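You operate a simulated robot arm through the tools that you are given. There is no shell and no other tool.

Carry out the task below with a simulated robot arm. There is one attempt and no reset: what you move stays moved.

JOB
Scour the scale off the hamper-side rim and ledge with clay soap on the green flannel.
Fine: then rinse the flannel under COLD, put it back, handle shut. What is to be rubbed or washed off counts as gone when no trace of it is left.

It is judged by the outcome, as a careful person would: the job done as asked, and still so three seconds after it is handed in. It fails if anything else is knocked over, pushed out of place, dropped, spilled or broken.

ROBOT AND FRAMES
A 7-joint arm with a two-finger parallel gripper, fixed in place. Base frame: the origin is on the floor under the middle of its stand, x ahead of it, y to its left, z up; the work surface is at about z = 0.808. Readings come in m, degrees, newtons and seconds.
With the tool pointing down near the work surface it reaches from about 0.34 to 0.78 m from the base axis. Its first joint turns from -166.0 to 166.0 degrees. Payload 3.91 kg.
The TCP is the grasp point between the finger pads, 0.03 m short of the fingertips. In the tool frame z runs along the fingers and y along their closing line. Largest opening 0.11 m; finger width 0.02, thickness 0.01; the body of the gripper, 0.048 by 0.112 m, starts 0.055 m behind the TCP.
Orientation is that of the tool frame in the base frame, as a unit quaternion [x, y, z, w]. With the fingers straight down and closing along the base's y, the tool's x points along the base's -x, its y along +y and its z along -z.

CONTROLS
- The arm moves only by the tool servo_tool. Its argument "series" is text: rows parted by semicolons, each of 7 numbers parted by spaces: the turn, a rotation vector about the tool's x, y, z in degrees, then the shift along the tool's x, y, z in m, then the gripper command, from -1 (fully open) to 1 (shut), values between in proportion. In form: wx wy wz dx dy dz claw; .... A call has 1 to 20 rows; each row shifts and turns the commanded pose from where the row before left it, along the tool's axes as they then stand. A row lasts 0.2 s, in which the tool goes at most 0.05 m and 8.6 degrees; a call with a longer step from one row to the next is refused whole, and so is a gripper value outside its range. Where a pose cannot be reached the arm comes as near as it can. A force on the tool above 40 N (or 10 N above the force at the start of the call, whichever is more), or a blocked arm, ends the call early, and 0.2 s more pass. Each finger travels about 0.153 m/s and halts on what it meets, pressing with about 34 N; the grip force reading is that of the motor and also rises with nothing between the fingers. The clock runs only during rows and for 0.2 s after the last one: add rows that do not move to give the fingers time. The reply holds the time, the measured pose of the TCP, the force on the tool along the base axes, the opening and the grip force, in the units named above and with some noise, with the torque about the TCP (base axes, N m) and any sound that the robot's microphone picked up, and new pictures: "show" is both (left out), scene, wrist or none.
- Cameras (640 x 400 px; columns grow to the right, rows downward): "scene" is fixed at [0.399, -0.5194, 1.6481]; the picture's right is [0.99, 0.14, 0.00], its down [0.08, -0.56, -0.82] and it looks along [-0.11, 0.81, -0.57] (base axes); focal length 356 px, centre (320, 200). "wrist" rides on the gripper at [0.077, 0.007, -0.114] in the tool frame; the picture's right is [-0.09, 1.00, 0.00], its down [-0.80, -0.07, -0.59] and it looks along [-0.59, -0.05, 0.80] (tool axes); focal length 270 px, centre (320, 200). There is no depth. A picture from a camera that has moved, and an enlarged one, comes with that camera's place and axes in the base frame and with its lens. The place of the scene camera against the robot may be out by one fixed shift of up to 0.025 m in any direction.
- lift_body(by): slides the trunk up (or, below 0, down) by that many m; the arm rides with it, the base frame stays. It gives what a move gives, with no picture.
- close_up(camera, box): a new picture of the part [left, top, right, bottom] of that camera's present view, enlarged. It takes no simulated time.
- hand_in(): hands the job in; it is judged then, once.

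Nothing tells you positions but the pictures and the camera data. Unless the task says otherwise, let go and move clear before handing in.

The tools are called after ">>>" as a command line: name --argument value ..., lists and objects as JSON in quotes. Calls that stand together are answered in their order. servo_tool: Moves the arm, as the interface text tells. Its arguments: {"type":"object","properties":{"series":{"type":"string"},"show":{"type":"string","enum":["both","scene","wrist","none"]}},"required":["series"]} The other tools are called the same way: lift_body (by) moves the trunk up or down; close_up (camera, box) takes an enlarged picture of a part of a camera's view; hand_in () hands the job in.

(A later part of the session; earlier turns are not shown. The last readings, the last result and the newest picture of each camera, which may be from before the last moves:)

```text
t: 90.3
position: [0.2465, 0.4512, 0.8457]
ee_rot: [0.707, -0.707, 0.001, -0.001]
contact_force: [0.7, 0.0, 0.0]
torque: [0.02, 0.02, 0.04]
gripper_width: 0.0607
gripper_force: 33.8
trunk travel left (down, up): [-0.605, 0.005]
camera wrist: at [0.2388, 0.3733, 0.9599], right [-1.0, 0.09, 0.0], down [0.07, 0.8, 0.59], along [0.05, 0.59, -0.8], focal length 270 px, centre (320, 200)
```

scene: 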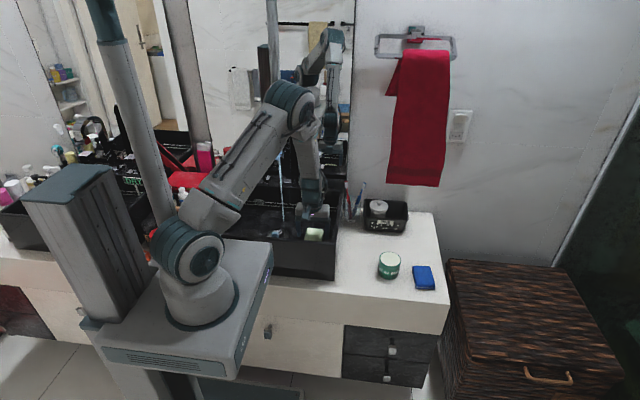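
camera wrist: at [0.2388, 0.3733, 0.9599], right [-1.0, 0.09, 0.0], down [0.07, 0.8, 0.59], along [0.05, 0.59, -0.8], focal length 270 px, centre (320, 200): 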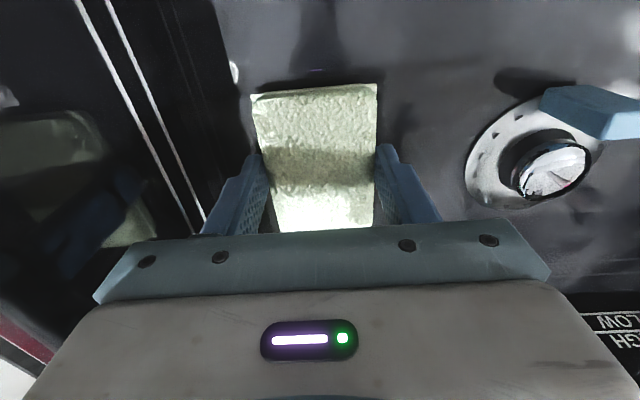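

It's gripped across its 6 cm width. I'll lift, then pitch the tool 40° outward so the flannel can go under the stream while the hand stays in front of the spout.

>>> servo_tool --series "0 0 0 0 0 -0.015 1;0 0 0 0 0 -0.03 1;0 0 0 0 0 -0.04 1;0 0 0 0 0 -0.04 1;0 0 0 0 0 -0.04 1;0 0 0 0 0 -0.025 1;0 -8 0 0 0 0 1;0 -8 0 0 0 0 1;0 -8 0 0 0 0 1;0 -8 0 0 0 0 1;0 -8 0 0 0 0 1;0 0 0 0 0 0 1"

>>> close_up --camera "scene" --box '[230, 110, 350, 260]'

```text
t: 92.9
position: [0.2458, 0.4504, 1.0342]
ee_rot: [0.664, -0.664, -0.242, -0.244]
contact_force: [0.0, 0.4, -0.8]
torque: [0.01, 0.02, 0.0]
gripper_width: 0.0609
gripper_force: 33.7
trunk travel left (down, up): [-0.605, 0.005]
camera wrist: at [0.2389, 0.3182, 1.0731], right [-1.0, 0.07, 0.05], down [0.07, 0.23, 0.97], along [0.05, 0.97, -0.23], focal length 270 px, centre (320, 200)
```

scene: 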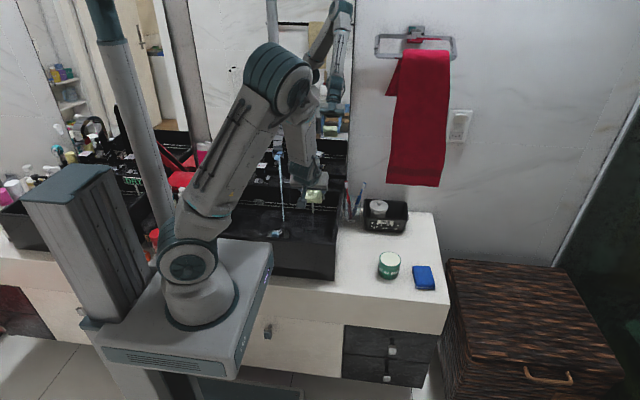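
wrist: 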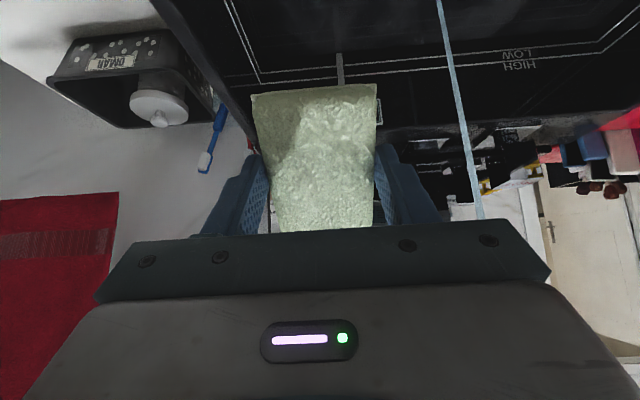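

```text
2.67 times, centred on (290, 185) of scene
camera zoom: at [0.399, -0.5194, 1.6481], right [0.99, 0.14, 0.0], down [0.08, -0.56, -0.82], along [-0.11, 0.81, -0.57], focal length 950 px, centre (400, 240)
```

zoom: 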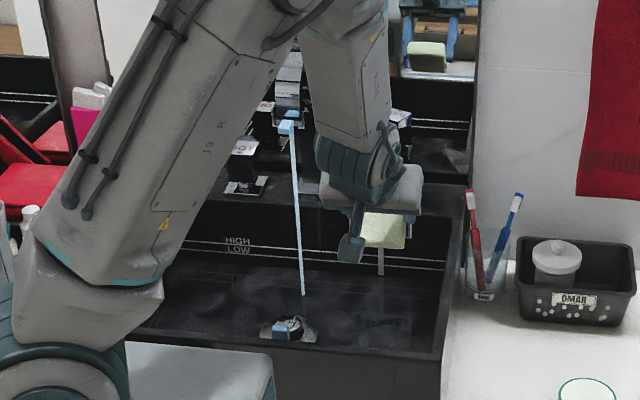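

>>> servo_tool --series "0 0 0 -0.0128 0.0272 0.0107 1;0 0 0 -0.0128 0.0272 0.0107 1;0 0 0 -0.0127 0.0271 0.0107 1;0 0 0 0.021 0 0.025 1;0 0 0 0.021 0 0.025 1;0 0 0 0.021 0 0.025 1;0 0 0 0.0206 0 0.0246 1;0 0 0 0 0 0 1"

>>> close_up --camera "scene" --box '[230, 110, 350, 260]'

```text
t: 94.7
position: [0.1646, 0.5012, 0.9026]
ee_rot: [-0.664, 0.665, 0.241, 0.243]
contact_force: [-0.1, 0.2, -1.1]
torque: [-0.03, -0.01, -0.02]
gripper_width: 0.061
gripper_force: 34.2
trunk travel left (down, up): [-0.605, 0.005]
camera wrist: at [0.1573, 0.3689, 0.941], right [-1.0, 0.07, 0.05], down [0.07, 0.23, 0.97], along [0.05, 0.97, -0.23], focal length 270 px, centre (320, 200)
```

scene: 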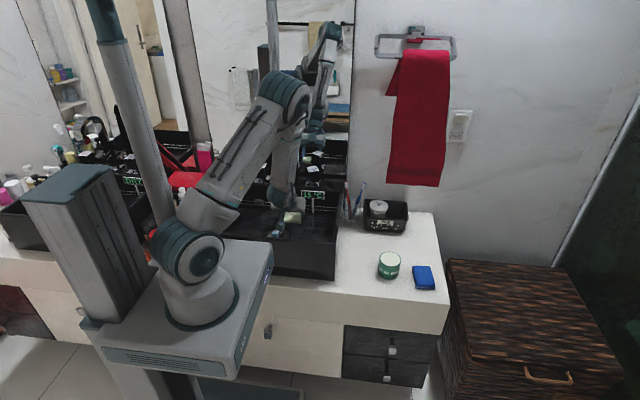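
wrist: 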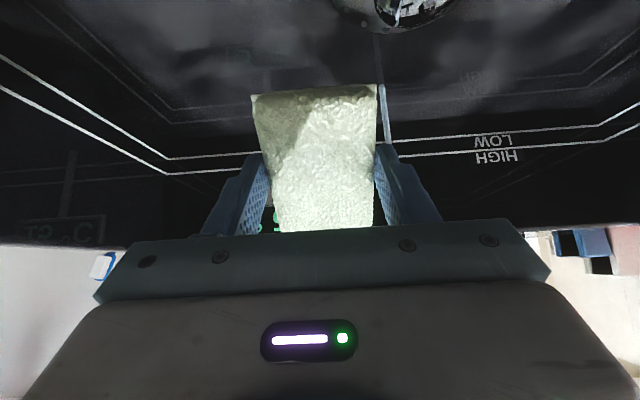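

```text
2.67 times, centred on (290, 185) of scene
camera zoom: at [0.399, -0.5194, 1.6481], right [0.99, 0.14, 0.0], down [0.08, -0.56, -0.82], along [-0.11, 0.81, -0.57], focal length 950 px, centre (400, 240)
```

zoom: 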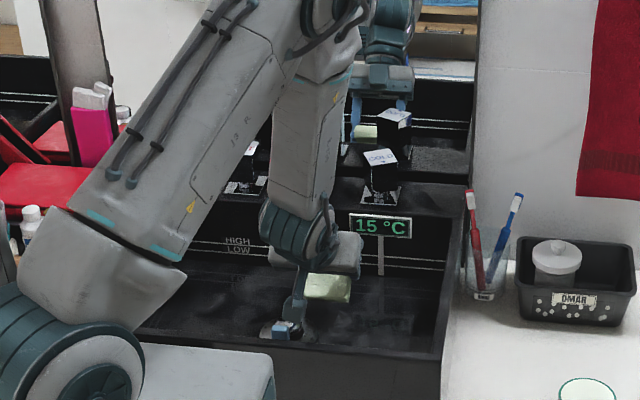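

>>> servo_tool --series "0 0 0 -0.008 0.0153 0.0067 1;0 0 0 -0.008 0.0153 0.0067 1;0 0 0 -0.0077 0.0154 0.0066 1;0 0 0 0 0 0 1;0 0 0 0 0 0 1;0 0 0 0 0 0 1"

>>> close_up --camera "wrist" --box '[220, 60, 420, 240]'

>>> close_up --camera "scene" --box '[230, 110, 350, 260]'

```text
t: 96.1
position: [0.1186, 0.5307, 0.9037]
ee_rot: [0.665, -0.664, -0.242, -0.241]
contact_force: [0.1, 0.7, -0.1]
torque: [-0.02, -0.01, 0.02]
gripper_width: 0.0608
gripper_force: 33.7
trunk travel left (down, up): [-0.605, 0.005]
camera wrist: at [0.111, 0.3988, 0.9414], right [-1.0, 0.07, 0.05], down [0.07, 0.23, 0.97], along [0.05, 0.97, -0.24], focal length 270 px, centre (320, 200)
```

scene: 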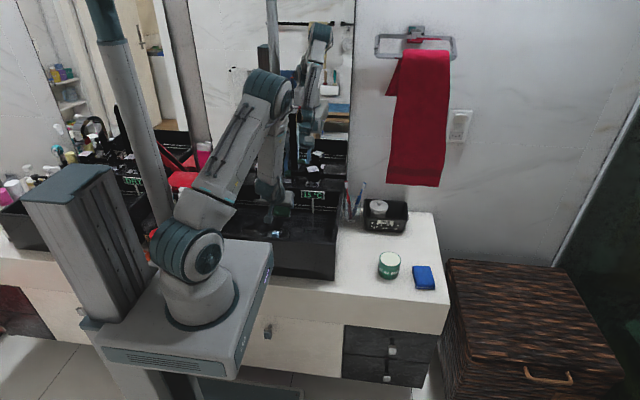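
wrist: 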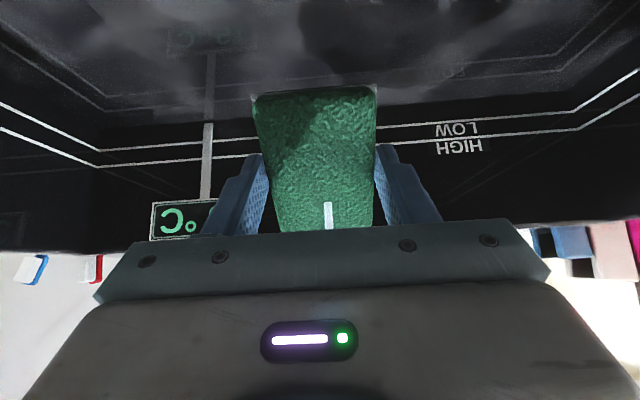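

```text
2.22 times, centred on (320, 150) of wrist
camera zoom: at [0.111, 0.3988, 0.9414], right [-1.0, 0.07, 0.05], down [0.07, 0.23, 0.97], along [0.05, 0.97, -0.24], focal length 601 px, centre (320, 311)
```

zoom: 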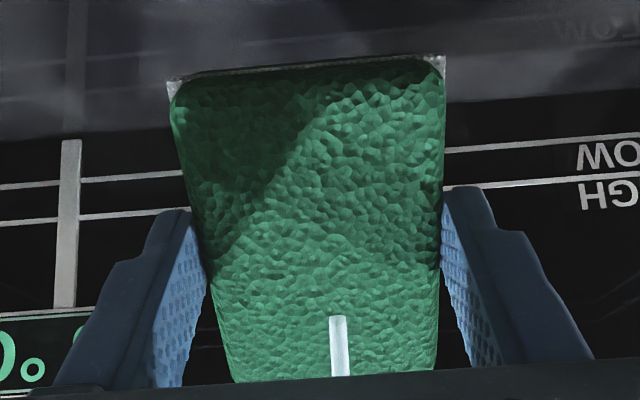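

```text
2.67 times, centred on (290, 185) of scene
camera zoom: at [0.399, -0.5194, 1.6481], right [0.99, 0.14, 0.0], down [0.08, -0.56, -0.82], along [-0.11, 0.81, -0.57], focal length 950 px, centre (400, 240)
```

zoom: 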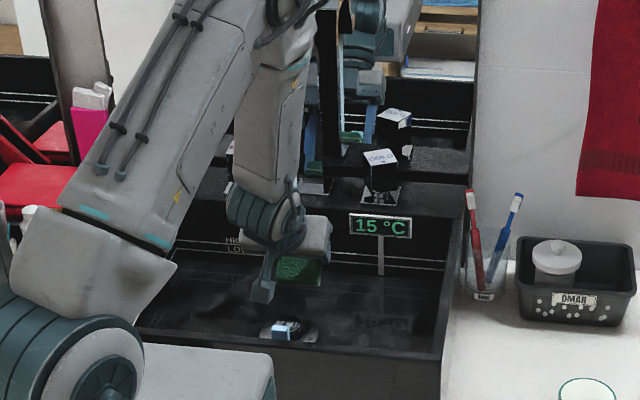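

The flannel turned green again as soon as the stream hit it. I'll move it about under the water for a few more seconds so nothing is left in it.

>>> servo_tool --series "0 0 0 0 0.012 0 1;0 0 0 0 0 0 1;0 0 0 0 -0.012 0 1;0 0 0 0 -0.012 0 1;0 0 0 0 0 0 1;0 0 0 0 0.012 0 1;0 0 0 0.012 0 0 1;0 0 0 0.008 0 0 1;0 0 0 0 0 0 1;0 0 0 -0.012 0 0 1;0 0 0 -0.008 0 0 1;0 0 0 0 0 0 1;0 0 0 0 0 0 1"

>>> close_up --camera "wrist" --box '[220, 60, 420, 240]'

>>> close_up --camera "scene" --box '[250, 180, 350, 260]'

```text
t: 98.9
position: [0.1192, 0.5315, 0.9033]
ee_rot: [0.666, -0.663, -0.242, -0.242]
contact_force: [-0.7, 0.5, 0.0]
torque: [-0.04, -0.02, 0.02]
gripper_width: 0.0608
gripper_force: 34.3
trunk travel left (down, up): [-0.605, 0.005]
camera wrist: at [0.1119, 0.3995, 0.9429], right [-1.0, 0.07, 0.05], down [0.07, 0.23, 0.97], along [0.05, 0.97, -0.23], focal length 270 px, centre (320, 200)
```

scene: 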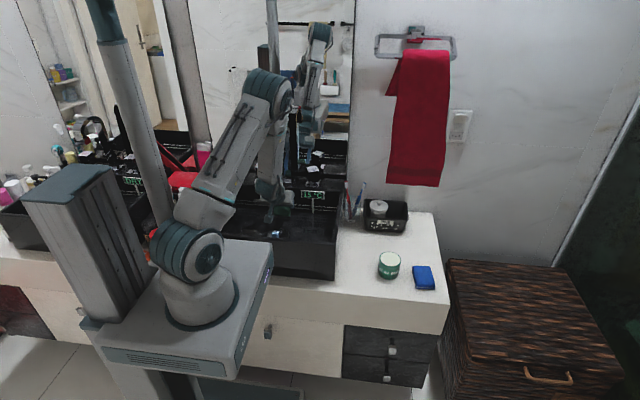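
wrist: 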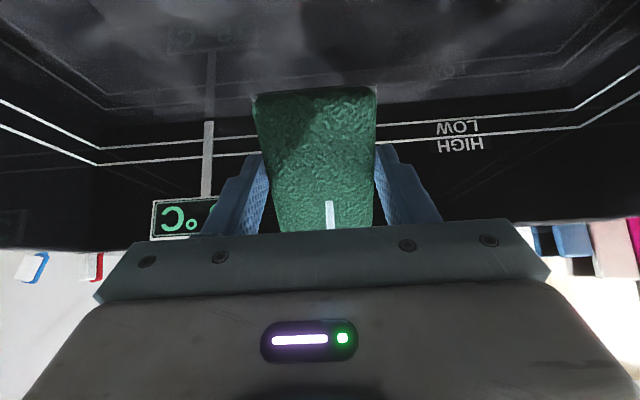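

```text
2.22 times, centred on (320, 150) of wrist
camera zoom: at [0.1119, 0.3995, 0.9429], right [-1.0, 0.07, 0.05], down [0.07, 0.23, 0.97], along [0.05, 0.97, -0.23], focal length 601 px, centre (320, 311)
```

zoom: 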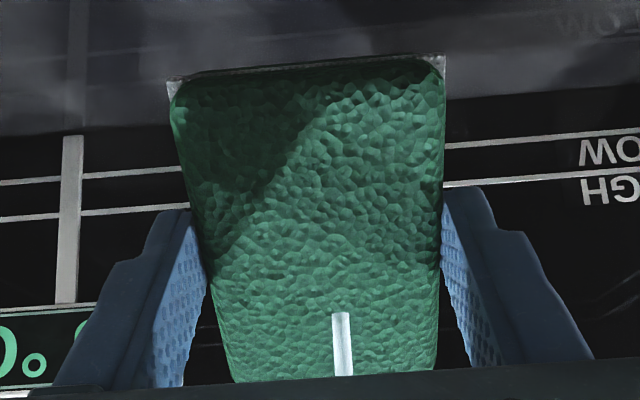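

```text
5.00 times, centred on (300, 220) of scene
camera zoom: at [0.399, -0.5194, 1.6481], right [0.99, 0.14, 0.0], down [0.08, -0.56, -0.82], along [-0.11, 0.81, -0.57], focal length 1780 px, centre (420, 100)
```

zoom: 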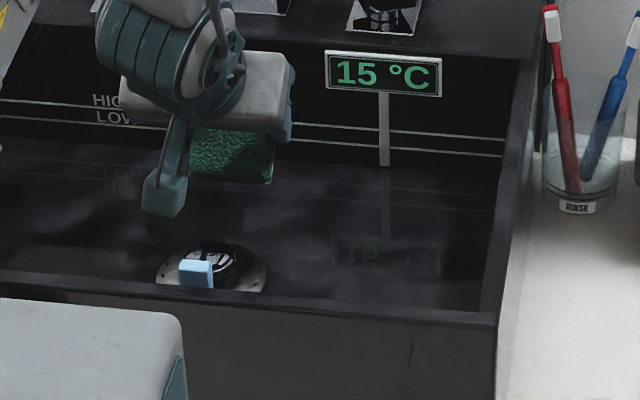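

The flannel is rinsed clean and the basin isn't filling. I'll back out along the same path, let it drip a moment over the basin, and straighten the tool.

>>> servo_tool --series "0 0 0 0.008 -0.0153 -0.0067 1;0 0 0 0.008 -0.0153 -0.0067 1;0 0 0 0.0077 -0.0154 -0.0066 1;0 0 0 -0.021 0 -0.025 1;0 0 0 -0.021 0 -0.025 1;0 0 0 -0.021 0 -0.025 1;0 0 0 -0.0206 0 -0.0246 1;0 0 0 0.0128 -0.0272 -0.0107 1;0 0 0 0.0128 -0.0272 -0.0107 1;0 0 0 0.0127 -0.0271 -0.0107 1;0 8 0 0 0 0 1;0 8 0 0 0 0 1;0 8 0 0 0 0 1;0 8 0 0 0 0 1;0 8 0 0 0 0 1;0 0 0 0 0 0 1;0 0 0 0 0 0 1;0 0 0 0 0 0 1"

>>> close_up --camera "scene" --box '[230, 130, 350, 260]'

```text
t: 102.7
position: [0.2471, 0.4522, 1.0344]
ee_rot: [0.707, -0.707, 0.001, -0.001]
contact_force: [-0.4, -0.5, -0.2]
torque: [0.0, 0.01, 0.05]
gripper_width: 0.0609
gripper_force: 33.9
trunk travel left (down, up): [-0.605, 0.005]
camera wrist: at [0.2398, 0.3744, 1.1494], right [-1.0, 0.09, 0.0], down [0.07, 0.8, 0.59], along [0.05, 0.59, -0.8], focal length 270 px, centre (320, 200)
```

scene: 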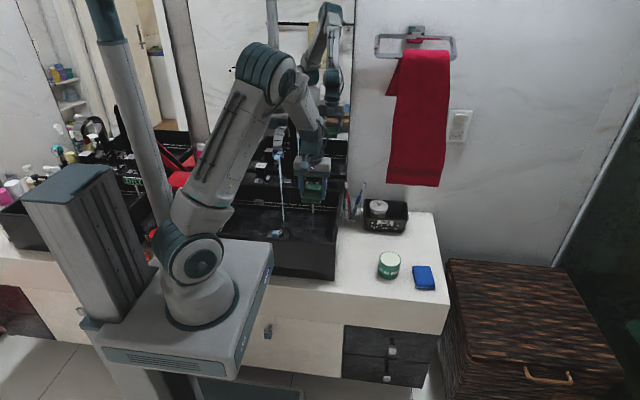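
wrist: 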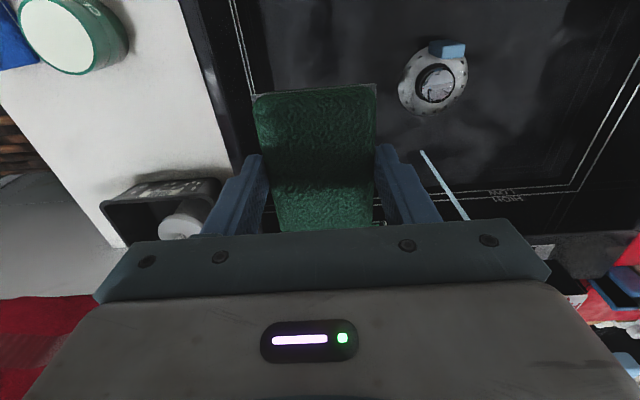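

```text
3.08 times, centred on (290, 195) of scene
camera zoom: at [0.399, -0.5194, 1.6481], right [0.99, 0.14, 0.0], down [0.08, -0.56, -0.82], along [-0.11, 0.81, -0.57], focal length 1096 px, centre (412, 215)
```

zoom: 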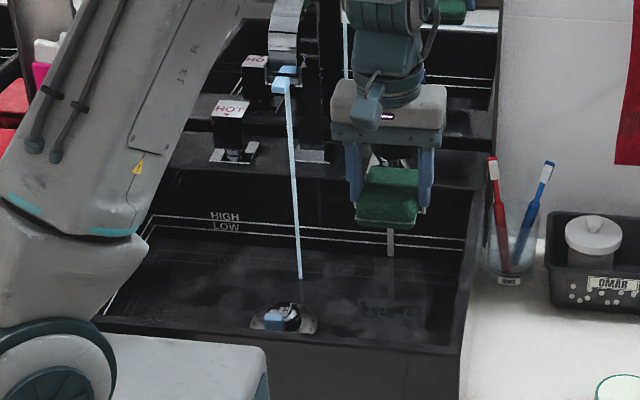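

The stream is running freely into the drain. I'll carry the flannel over its original place on the counter, matching its slight 4° turn.

>>> servo_tool --series "0 0 0 0.02 -0.0328 0 1;0 0 0 0.02 -0.0328 0 1;0 0 0 0.02 -0.0328 0 1;0 0 0 0.02 -0.0328 0 1;0 0 0 0.021 -0.0328 0 1;0 0 3.7 0 0 0 1;0 0 0 0 0 0.03 1;0 0 0 0 0 0.03 1;0 0 0 0 0 0.03 1;0 0 0 0 0 0.03 1;0 0 0 0 0 0 1"

>>> close_up --camera "scene" --box '[310, 200, 420, 300]'

```text
t: 105.1
position: [0.4095, 0.3517, 0.9152]
ee_rot: [-0.684, 0.729, 0.0, 0.001]
contact_force: [-0.2, 0.3, 0.0]
torque: [0.03, -0.02, 0.0]
gripper_width: 0.0608
gripper_force: 34.0
trunk travel left (down, up): [-0.605, 0.005]
camera wrist: at [0.3974, 0.275, 1.0297], right [-0.99, 0.15, 0.0], down [0.12, 0.79, 0.59], along [0.09, 0.59, -0.8], focal length 270 px, centre (320, 200)
```

scene: 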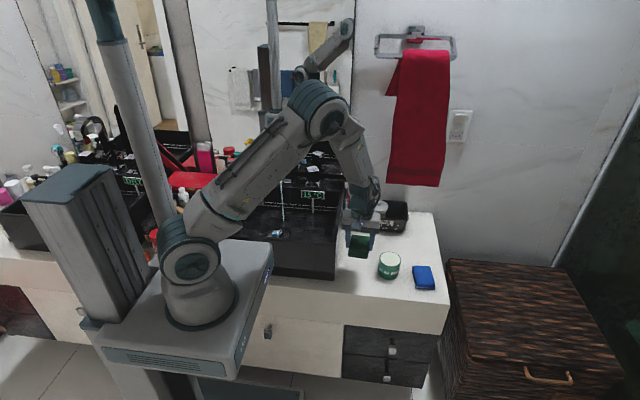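
wrist: 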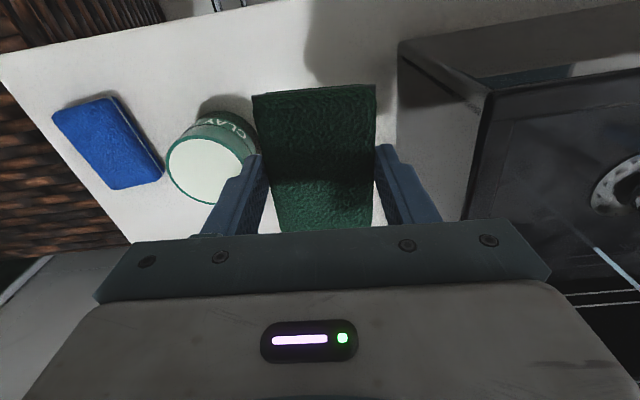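

```text
4.00 times, centred on (365, 250) of scene
camera zoom: at [0.399, -0.5194, 1.6481], right [0.99, 0.14, 0.0], down [0.08, -0.56, -0.82], along [-0.11, 0.81, -0.57], focal length 1424 px, centre (140, 0)
```

zoom: 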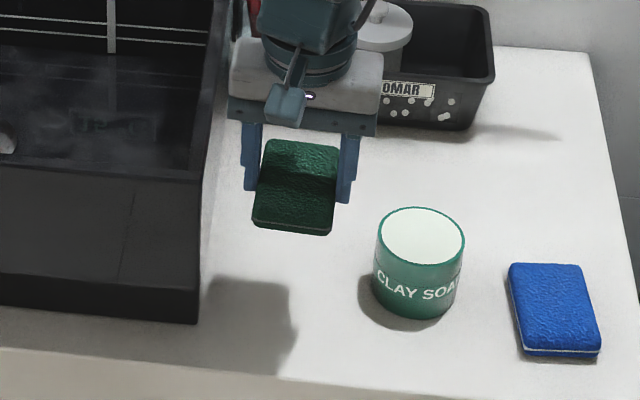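

>>> servo_tool --series "0 0 0 0 -0.0015 0.025 1;0 0 0 0 0 0.025 1;0 0 0 0 0 0.02 1;0 0 0 0 0 0.015 1;0 0 0 0 0 0.01 1;0 0 0 0 0 0 1"

>>> close_up --camera "scene" --box '[310, 210, 410, 300]'

```text
t: 106.5
position: [0.4122, 0.3503, 0.8195]
ee_rot: [-0.684, 0.73, -0.001, 0.001]
contact_force: [0.6, -0.4, -0.3]
torque: [0.03, 0.01, -0.05]
gripper_width: 0.0605
gripper_force: 34.4
trunk travel left (down, up): [-0.605, 0.005]
camera wrist: at [0.4001, 0.2738, 0.9346], right [-0.99, 0.15, 0.0], down [0.12, 0.79, 0.59], along [0.09, 0.59, -0.8], focal length 270 px, centre (320, 200)
```

scene: 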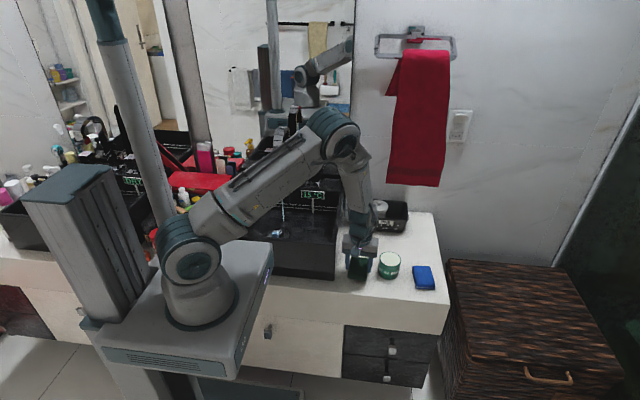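
wrist: 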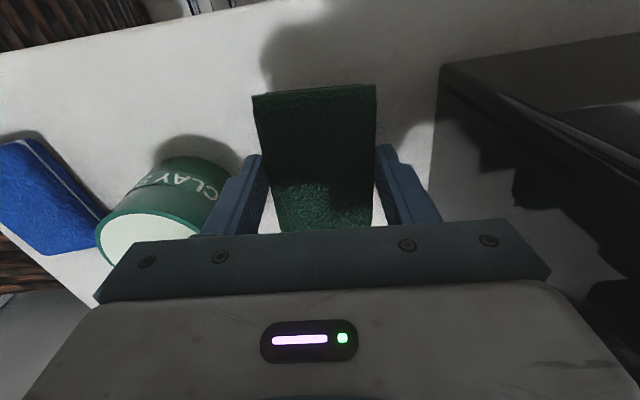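

```text
4.44 times, centred on (360, 255) of scene
camera zoom: at [0.399, -0.5194, 1.6481], right [0.99, 0.14, 0.0], down [0.08, -0.56, -0.82], along [-0.11, 0.81, -0.57], focal length 1583 px, centre (142, -44)
```

zoom: 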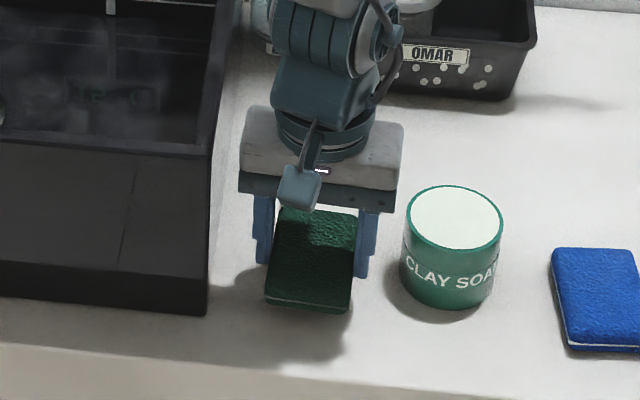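

>>> servo_tool --series "0 0 0 0 0 0.006 1;0 0 0 0 0 0.005 1;0 0 0 0 0 0.004 1;0 0 0 0 0 0.003 1;0 0 0 0 0 0 1" --show "none"

```text
t: 107.7
position: [0.411, 0.3499, 0.8008]
ee_rot: [-0.684, 0.729, 0.001, 0.0]
contact_force: [-0.1, -0.2, -0.2]
torque: [-0.04, 0.01, 0.04]
gripper_width: 0.0609
gripper_force: 33.8
trunk travel left (down, up): [-0.605, 0.005]
```

>>> servo_tool --series "0 0 0 0 0 0.0015 1;0 0 0 0 0 0.0015 1;0 0 0 0 0 0 1" --show "none"

```text
t: 108.5
position: [0.411, 0.3506, 0.7997]
ee_rot: [-0.683, 0.73, 0.0, 0.001]
contact_force: [0.1, 0.4, -0.6]
torque: [-0.01, -0.03, -0.05]
gripper_width: 0.0606
gripper_force: 33.7
trunk travel left (down, up): [-0.605, 0.005]
```

>>> servo_tool --series "0 0 0 0 0 0.0015 1;0 0 0 0 0 0.001 1;0 0 0 0 0 0 1" --show "wrist"

>>> close_up --camera "scene" --box '[320, 230, 400, 300]'

```text
t: 109.3
position: [0.4091, 0.3506, 0.7982]
ee_rot: [-0.684, 0.729, -0.001, 0.003]
contact_force: [-0.6, -0.2, 8.0]
torque: [-0.04, 0.16, 0.0]
gripper_width: 0.0609
gripper_force: 34.3
trunk travel left (down, up): [-0.605, 0.005]
camera wrist: at [0.3996, 0.2737, 0.9125], right [-0.99, 0.15, 0.0], down [0.12, 0.79, 0.6], along [0.09, 0.59, -0.8], focal length 270 px, centre (320, 200)
```

wrist: 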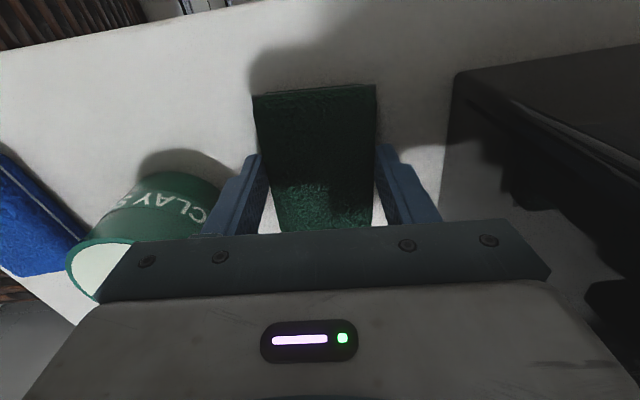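

```text
5.71 times, centred on (360, 265) of scene
camera zoom: at [0.399, -0.5194, 1.6481], right [0.99, 0.14, 0.0], down [0.08, -0.56, -0.82], along [-0.11, 0.81, -0.57], focal length 2035 px, centre (91, -171)
```

zoom: 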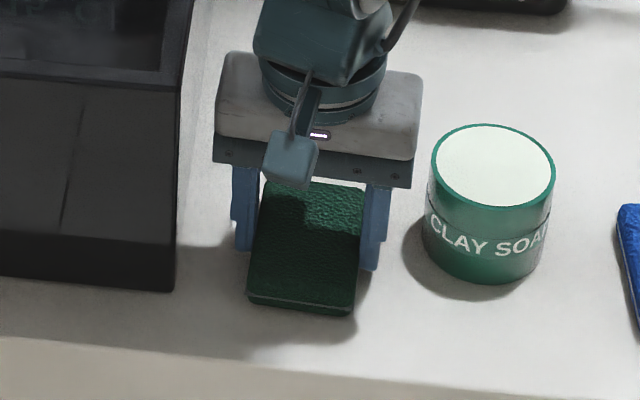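

The flannel touches down where it lay before, within a couple of millimetres. I'll open just enough to let go and lift straight up.

>>> servo_tool --series "0 0 0 0 0 -0.0007 0.5;0 0 0 0 0 0 -0.2;0 0 0 0 0 0 -0.3;0 0 0 0 0 0 -0.3;0 0 0 0 0 -0.01 -0.3;0 0 0 0 0 -0.02 -0.3;0 0 0 0 0 -0.03 -0.3;0 0 0 0 0 -0.04 -0.3;0 0 0 0 0 -0.04 -0.3;0 0 0 0 0 -0.04 -0.3;0 0 0 0 0 -0.04 -0.3;0 0 0 0 0 -0.04 -0.3;0 0 0 0 0 -0.03 -0.3;0 0 0 0 0 0 -0.3"

>>> close_up --camera "scene" --box '[320, 180, 450, 300]'

>>> close_up --camera "wrist" --box '[150, 0, 450, 220]'

```text
t: 112.3
position: [0.4122, 0.3509, 1.0867]
ee_rot: [-0.684, 0.729, 0.0, 0.001]
contact_force: [0.1, 0.3, 0.0]
torque: [-0.04, -0.02, -0.03]
gripper_width: 0.0716
gripper_force: 0.0
trunk travel left (down, up): [-0.605, 0.005]
camera wrist: at [0.3999, 0.2744, 1.2023], right [-0.99, 0.15, 0.0], down [0.12, 0.79, 0.59], along [0.09, 0.59, -0.8], focal length 270 px, centre (320, 200)
```

scene: 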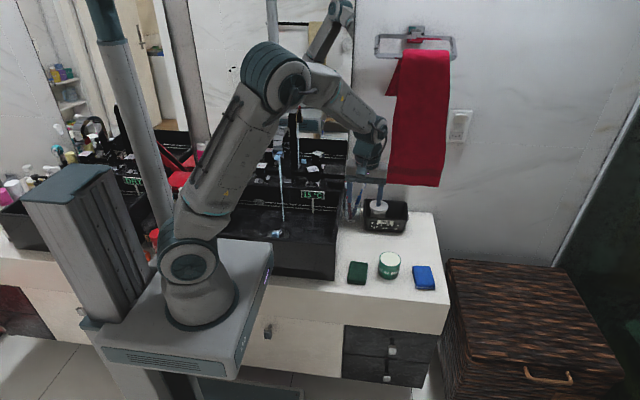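
wrist: 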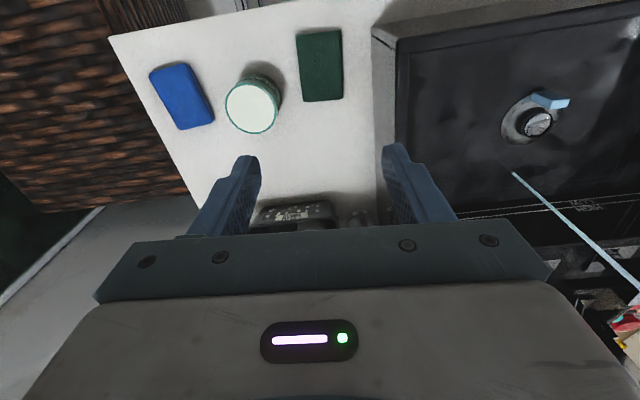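

```text
3.33 times, centred on (385, 240) of scene
camera zoom: at [0.399, -0.5194, 1.6481], right [0.99, 0.14, 0.0], down [0.08, -0.56, -0.82], along [-0.11, 0.81, -0.57], focal length 1187 px, centre (103, 67)
```

zoom: 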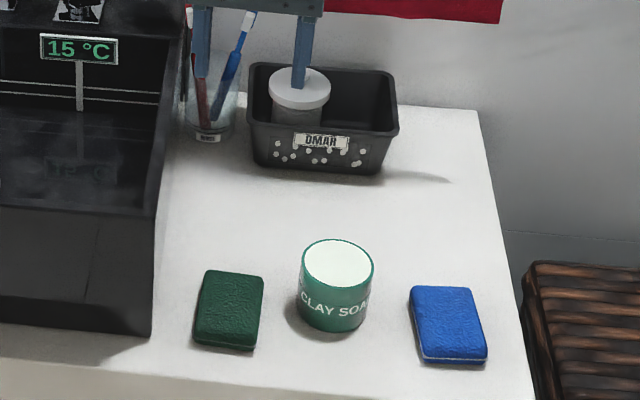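

```text
1.82 times, centred on (300, 110) of wrist
camera zoom: at [0.3999, 0.2744, 1.2023], right [-0.99, 0.15, 0.0], down [0.12, 0.79, 0.59], along [0.09, 0.59, -0.8], focal length 491 px, centre (356, 364)
```

zoom: 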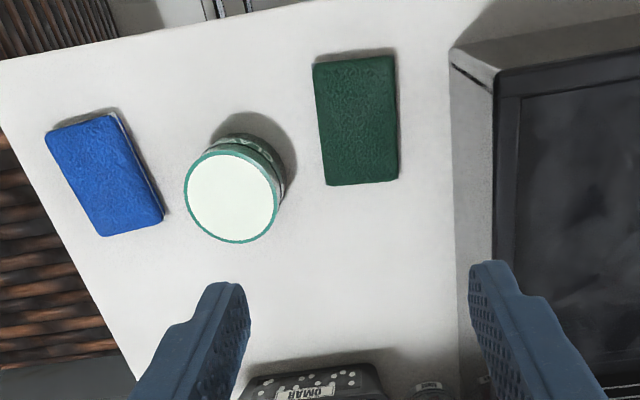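

The flannel is back in place and everything around it is undisturbed. Now I'll go back to shut COLD.

>>> servo_tool --series "0 0 0 -0.0319 0.0241 -0.004 -0.2;0 0 0 -0.0319 0.0241 -0.004 -0.2;0 0 0 -0.0319 0.0241 -0.004 -0.2;0 0 0 -0.0319 0.0241 -0.004 -0.2;0 0 0 -0.0319 0.0241 -0.004 -0.2;0 0 0 -0.0318 0.024 -0.004 -0.2;0 0 0 -0.0318 0.024 -0.004 -0.2;0 0 0 -0.0318 0.024 0 -0.2;0 0 0 -0.0318 0.024 0 -0.2;0 0 -7.4 0 0 0 -0.2;0 0 -7.4 0 0 0 -0.2;0 0 -7.4 0 0 0 -0.2;0 0 -7.5 0 0 0 -0.2;0 0 0 0 0 0 -0.2"

>>> close_up --camera "wrist" --box '[200, 40, 440, 240]'

>>> close_up --camera "scene" --box '[250, 90, 350, 200]'

```text
t: 115.3
position: [0.2138, 0.6497, 1.1147]
ee_rot: [0.849, -0.529, 0.001, -0.001]
contact_force: [0.1, 0.4, 0.0]
torque: [-0.03, 0.04, 0.02]
gripper_width: 0.0656
gripper_force: 0.1
trunk travel left (down, up): [-0.605, 0.005]
camera wrist: at [0.2412, 0.5772, 1.23], right [-0.93, -0.36, 0.0], down [-0.29, 0.75, 0.59], along [-0.21, 0.55, -0.8], focal length 270 px, centre (320, 200)
```

scene: 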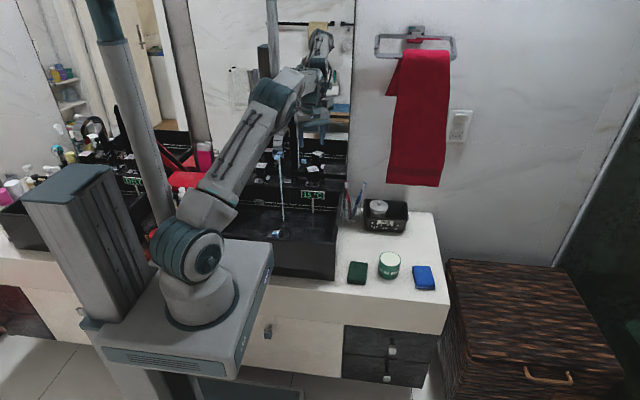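
wrist: 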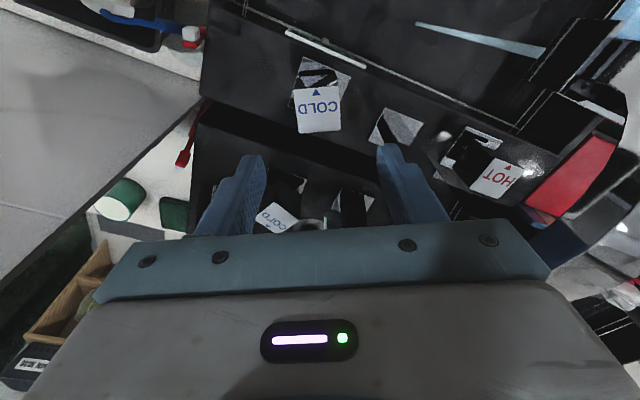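

```text
2.00 times, centred on (320, 140) of wrist
camera zoom: at [0.2412, 0.5772, 1.23], right [-0.93, -0.36, 0.0], down [-0.29, 0.75, 0.59], along [-0.21, 0.55, -0.8], focal length 541 px, centre (320, 320)
```

zoom: 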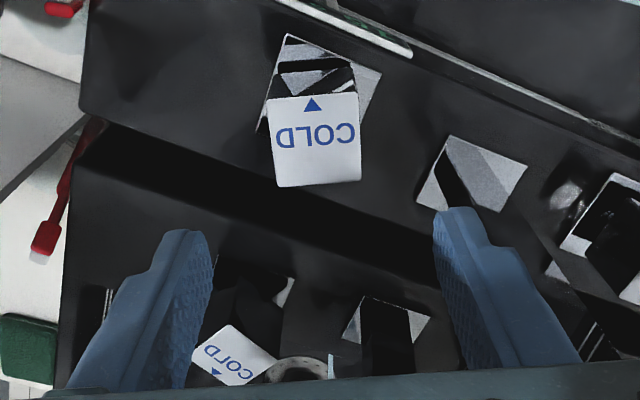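

```text
3.64 times, centred on (300, 145) of scene
camera zoom: at [0.399, -0.5194, 1.6481], right [0.99, 0.14, 0.0], down [0.08, -0.56, -0.82], along [-0.11, 0.81, -0.57], focal length 1295 px, centre (393, 400)
```

zoom: 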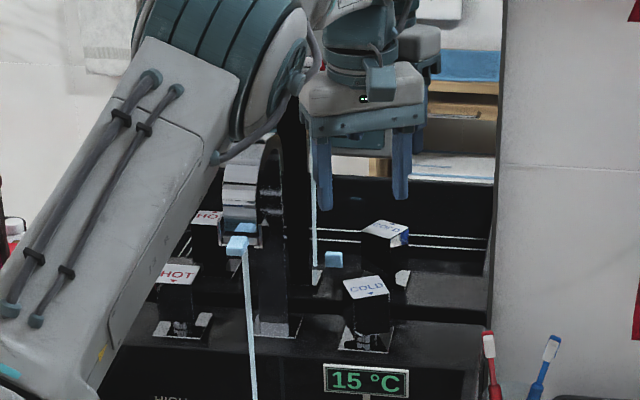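

>>> servo_tool --series "0 0 0 0 0 0.025 -0.2;0 0 0 0 0 0.025 -0.2;0 0 0 0 0 0.025 -0.2;0 0 0 0 0 0.02 -0.2;0 0 0 0 0 0.012 -0.2;0 0 0 0 0 0 -0.2"

>>> close_up --camera "wrist" --box '[200, 40, 440, 240]'

```text
t: 116.7
position: [0.2127, 0.6505, 1.0067]
ee_rot: [0.848, -0.53, 0.001, -0.001]
contact_force: [0.2, 0.2, 0.0]
torque: [-0.01, -0.02, -0.01]
gripper_width: 0.0659
gripper_force: 0.1
trunk travel left (down, up): [-0.605, 0.005]
camera wrist: at [0.241, 0.5774, 1.1212], right [-0.93, -0.36, 0.0], down [-0.29, 0.75, 0.59], along [-0.21, 0.56, -0.8], focal length 270 px, centre (320, 200)
```

scene: 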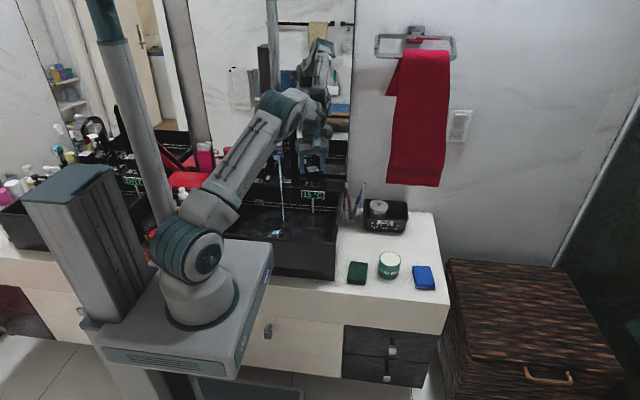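
wrist: 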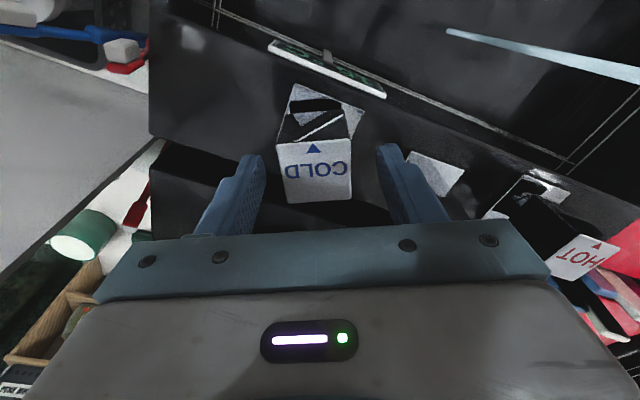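

```text
2.00 times, centred on (320, 140) of wrist
camera zoom: at [0.241, 0.5774, 1.1212], right [-0.93, -0.36, 0.0], down [-0.29, 0.75, 0.59], along [-0.21, 0.56, -0.8], focal length 541 px, centre (320, 320)
```

zoom: 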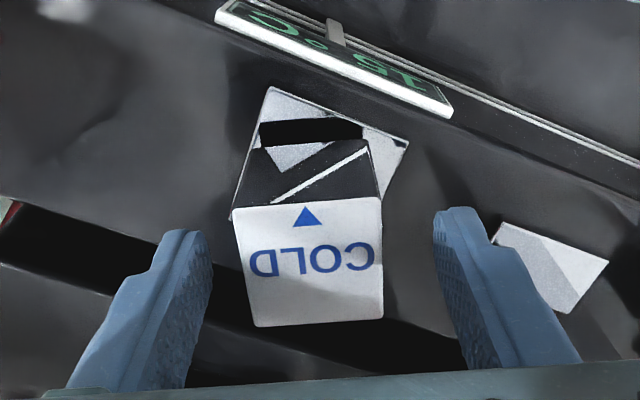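

>>> servo_tool --series "0 0 0 0 -0.003 0.009 -0.2;0 0 0 0 0 0.009 -0.2;0 0 0 0 0 0 -0.2;0 0 0 0 0 0 0.2;0 0 0 0 0 0 0.5;0 0 0 0 0 0 1;0 0 0 0 0 0 1;0 0 0 0 0 0 1" --show "wrist"

```text
t: 118.5
position: [0.2157, 0.6496, 0.9888]
ee_rot: [0.848, -0.531, 0.001, 0.001]
contact_force: [-4.8, -5.0, -1.9]
torque: [-0.7, 0.75, 0.01]
gripper_width: 0.04
gripper_force: 45.2
trunk travel left (down, up): [-0.605, 0.005]
camera wrist: at [0.2433, 0.5783, 1.104], right [-0.93, -0.36, 0.0], down [-0.29, 0.75, 0.59], along [-0.21, 0.55, -0.81], focal length 270 px, centre (320, 200)
```

wrist: 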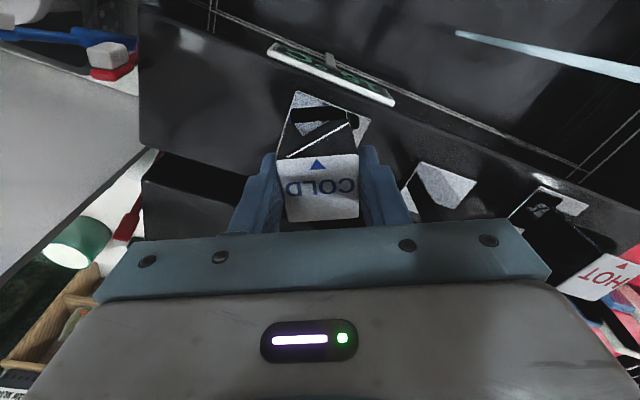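

The knob is gripped. I'll turn it clockwise back to its starting angle.

>>> servo_tool --series "0 0 5 0 0 0 1;0 0 5 0 0 0 1;0 0 5 0 0 0 1;0 0 5 0 0 0 1;0 0 4 0 0 0 1;0 0 2 0 0 0 1;0 0 0 0 0 0 1"

>>> close_up --camera "scene" --box '[250, 110, 350, 240]'

```text
t: 120.1
position: [0.2141, 0.6487, 0.9893]
ee_rot: [0.707, -0.707, 0.001, 0.0]
contact_force: [-9.5, -13.9, -15.2]
torque: [0.81, 0.72, 0.02]
gripper_width: 0.0399
gripper_force: 45.3
trunk travel left (down, up): [-0.605, 0.005]
camera wrist: at [0.208, 0.5733, 1.104], right [-1.0, 0.09, 0.0], down [0.07, 0.8, 0.59], along [0.05, 0.59, -0.81], focal length 270 px, centre (320, 200)
```

scene: 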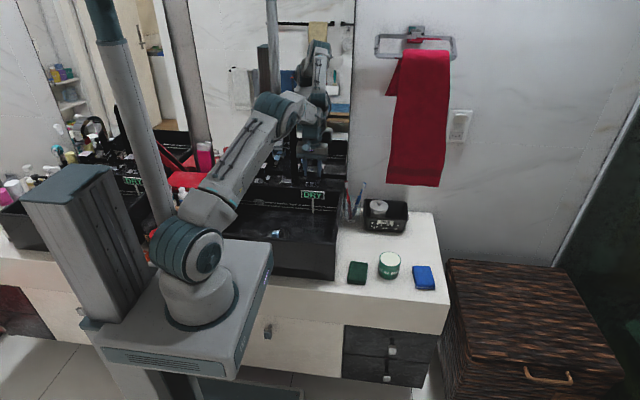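
wrist: 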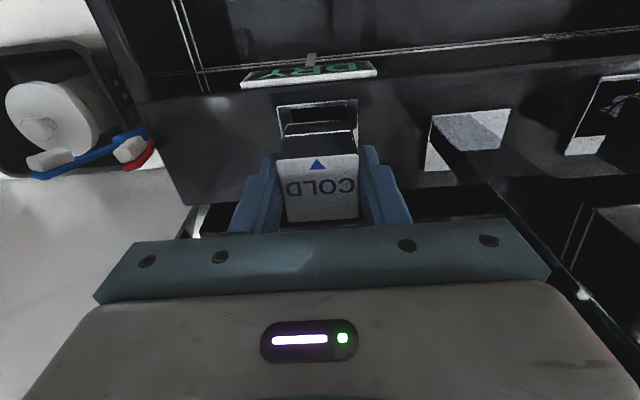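

```text
3.08 times, centred on (300, 175) of scene
camera zoom: at [0.399, -0.5194, 1.6481], right [0.99, 0.14, 0.0], down [0.08, -0.56, -0.82], along [-0.11, 0.81, -0.57], focal length 1096 px, centre (382, 277)
```

zoom: 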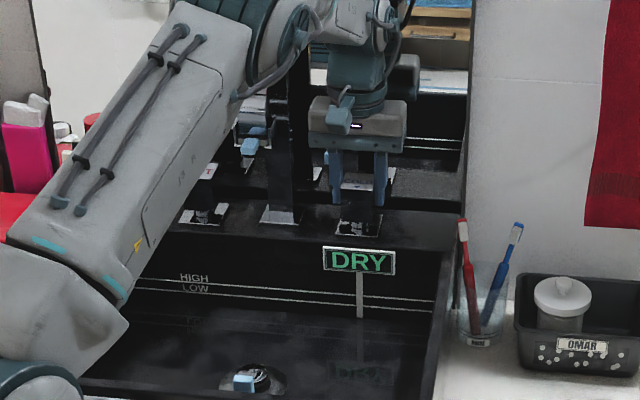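

The stream has stopped and the sign reads DRY again. I'll nudge the knob a degree further to confirm it sits against its closed stop.

>>> servo_tool --series "0 0 1 0 0 0 1;0 0 0.5 0 0 0 1;0 0 0 0 0 0 1" --show "none"

```text
t: 120.9
position: [0.2155, 0.6509, 0.9887]
ee_rot: [-0.699, 0.715, -0.002, -0.001]
contact_force: [-11.7, -14.4, -19.6]
torque: [-0.18, 0.47, 1.37]
gripper_width: 0.0398
gripper_force: 45.3
trunk travel left (down, up): [-0.605, 0.005]
```

Torque jumps to 1.4 N·m, so the knob is against its closed stop. I'll relax the twist, let go and rise.

>>> servo_tool --series "0 0 -1 0 0 0 1;0 0 0 0 0 0 0.4;0 0 0 0 0 0 -0.1;0 0 0 0 0 0 -0.2;0 0 0 0 0 0 -0.2;0 0 0 0 0 -0.01 -0.2;0 0 0 0 0 -0.025 -0.2;0 0 0 0 0 -0.03 -0.2;0 0 0 0 0 -0.03 -0.2;0 0 0 0 0 -0.03 -0.2;0 0 0 0 0 0 -0.2"

>>> close_up --camera "scene" --box '[250, 140, 360, 250]'

>>> close_up --camera "wrist" --box '[200, 0, 440, 200]'

```text
t: 123.3
position: [0.2156, 0.6505, 1.115]
ee_rot: [-0.704, 0.71, -0.001, 0.001]
contact_force: [0.3, -0.1, -0.8]
torque: [0.01, 0.01, 0.02]
gripper_width: 0.0661
gripper_force: 0.0
trunk travel left (down, up): [-0.605, 0.005]
camera wrist: at [0.2082, 0.5736, 1.2297], right [-1.0, 0.1, 0.0], down [0.08, 0.8, 0.59], along [0.06, 0.59, -0.8], focal length 270 px, centre (320, 200)
```

scene: 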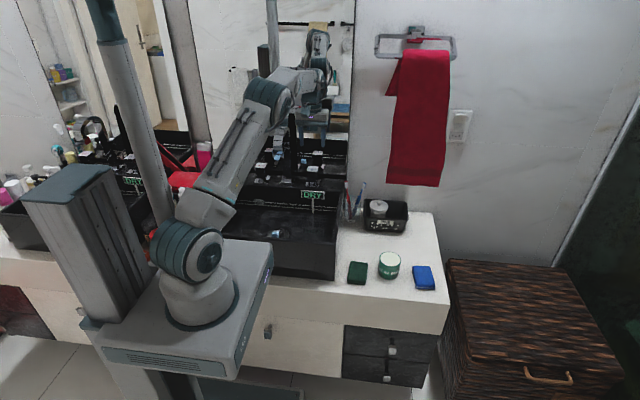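
wrist: 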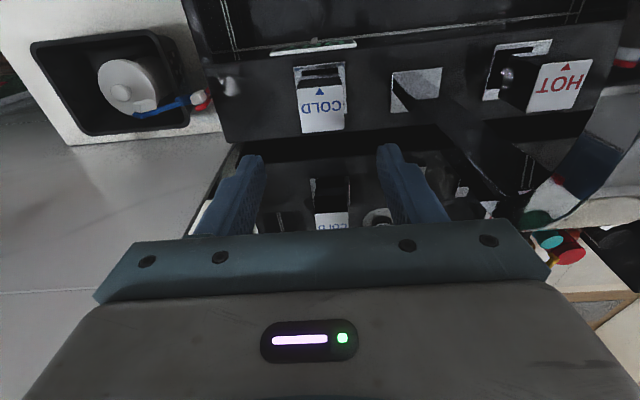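

```text
3.64 times, centred on (305, 195) of scene
camera zoom: at [0.399, -0.5194, 1.6481], right [0.99, 0.14, 0.0], down [0.08, -0.56, -0.82], along [-0.11, 0.81, -0.57], focal length 1295 px, centre (374, 218)
```

zoom: 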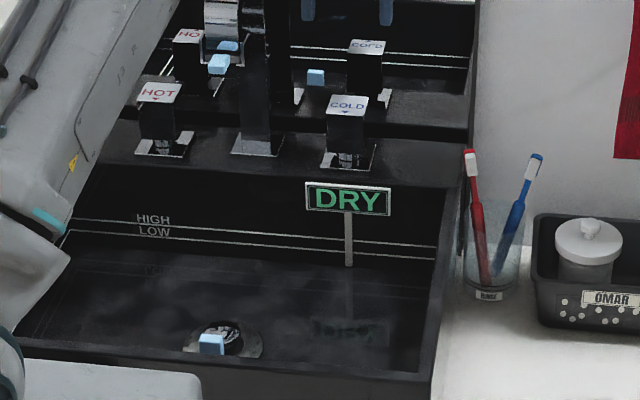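

```text
2.00 times, centred on (320, 100) of wrist
camera zoom: at [0.2082, 0.5736, 1.2297], right [-1.0, 0.1, 0.0], down [0.08, 0.8, 0.59], along [0.06, 0.59, -0.8], focal length 541 px, centre (320, 400)
```

zoom: 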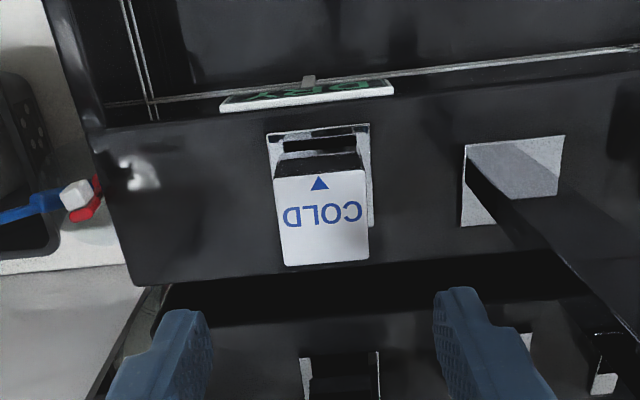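

COLD is shut with its pointer to the front and the sign reads DRY. I'll retreat to the start area and use the wrist camera to double-check the rim, the ledge and the flannel.

>>> servo_tool --series "0 0 0 0.035 0 -0.02 -0.2;0 0 0 0.035 0 -0.02 -0.2;0 0 0 0.035 0 -0.02 -0.2;0 0 0 0.035 0 -0.02 -0.2;0 0 0 0.035 0 -0.02 -0.2;0 0 0 0.03 0 -0.02 -0.2;0 0 8.2 0 0 0 -0.2;0 0 8.2 0 0 0 -0.2;0 0 8.2 0 0 0 -0.2;0 0 8.2 0 0 0 -0.2;0 0 8.2 0 0 0 -0.2;0 0 8.2 0 0 0 -0.2;0 0 8.2 0 0 0 -0.2;0 0 8.2 0 0 0 -0.2;0 0 8.2 0 0 0 -0.2;0 0 8.2 0 0 0 -0.2;0 0 8.2 0 0 0 -0.2;0 0 0 0.03 -0.02 -0.02 -0.2;0 0 0 0.03 -0.02 -0.02 -0.2;0 0 0 0 0 0 -0.2"

>>> close_up --camera "wrist" --box '[240, 60, 360, 180]'

>>> close_up --camera "wrist" --box '[400, 0, 640, 160]'

>>> close_up --camera "scene" --box '[200, 160, 360, 290]'

```text
t: 127.5
position: [0.1531, 0.4067, 1.275]
ee_rot: [0.008, 1.0, 0.0, 0.001]
contact_force: [0.1, -0.7, 0.1]
torque: [0.04, -0.03, 0.0]
gripper_width: 0.0659
gripper_force: 0.0
trunk travel left (down, up): [-0.605, 0.005]
camera wrist: at [0.0765, 0.4144, 1.3893], right [0.1, 0.99, 0.0], down [0.8, -0.08, 0.6], along [0.59, -0.06, -0.8], focal length 270 px, centre (320, 200)
```

scene: 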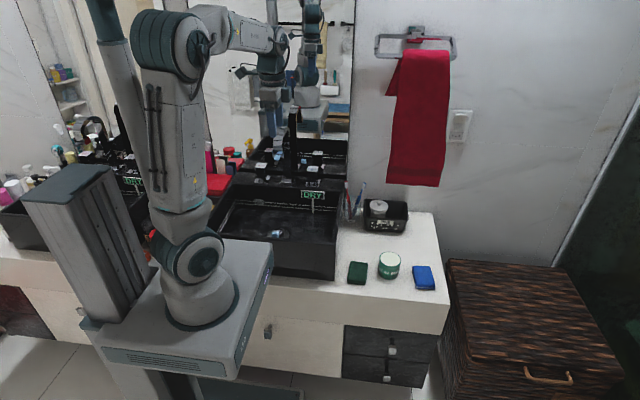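
wrist: 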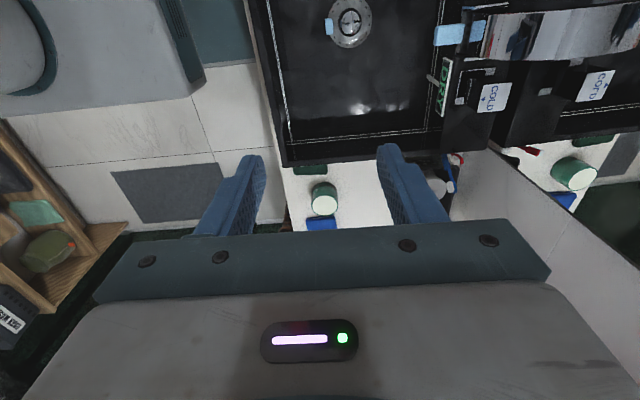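

```text
3.33 times, centred on (300, 120) of wrist
camera zoom: at [0.0765, 0.4144, 1.3893], right [0.1, 0.99, 0.0], down [0.8, -0.08, 0.6], along [0.59, -0.06, -0.8], focal length 901 px, centre (387, 467)
```

zoom: 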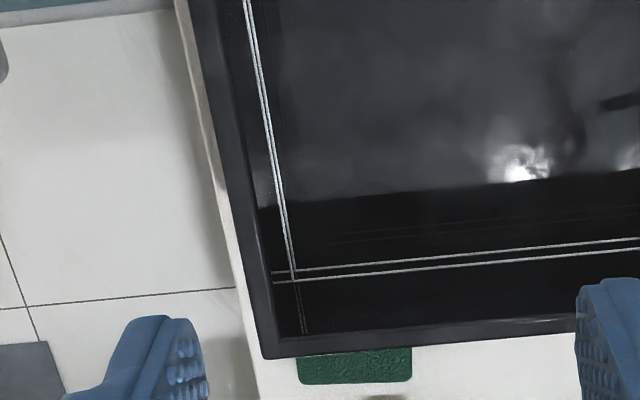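

```text
2.50 times, centred on (520, 80) of wrist
camera zoom: at [0.0765, 0.4144, 1.3893], right [0.1, 0.99, 0.0], down [0.8, -0.08, 0.6], along [0.59, -0.06, -0.8], focal length 676 px, centre (-180, 500)
```

zoom: 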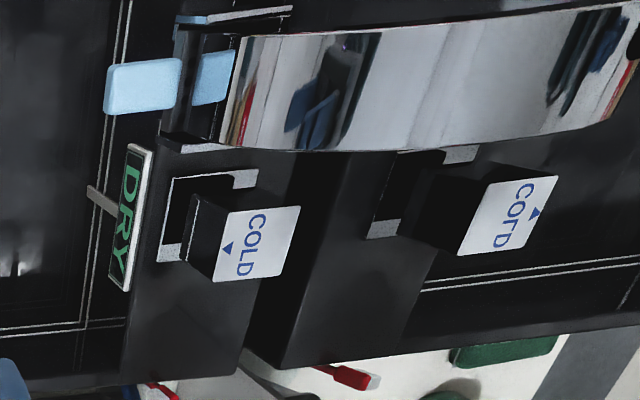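

```text
3.08 times, centred on (280, 225) of scene
camera zoom: at [0.399, -0.5194, 1.6481], right [0.99, 0.14, 0.0], down [0.08, -0.56, -0.82], along [-0.11, 0.81, -0.57], focal length 1096 px, centre (443, 123)
```

zoom: 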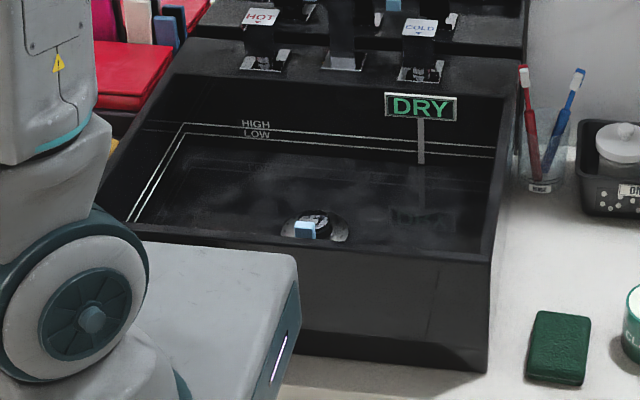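

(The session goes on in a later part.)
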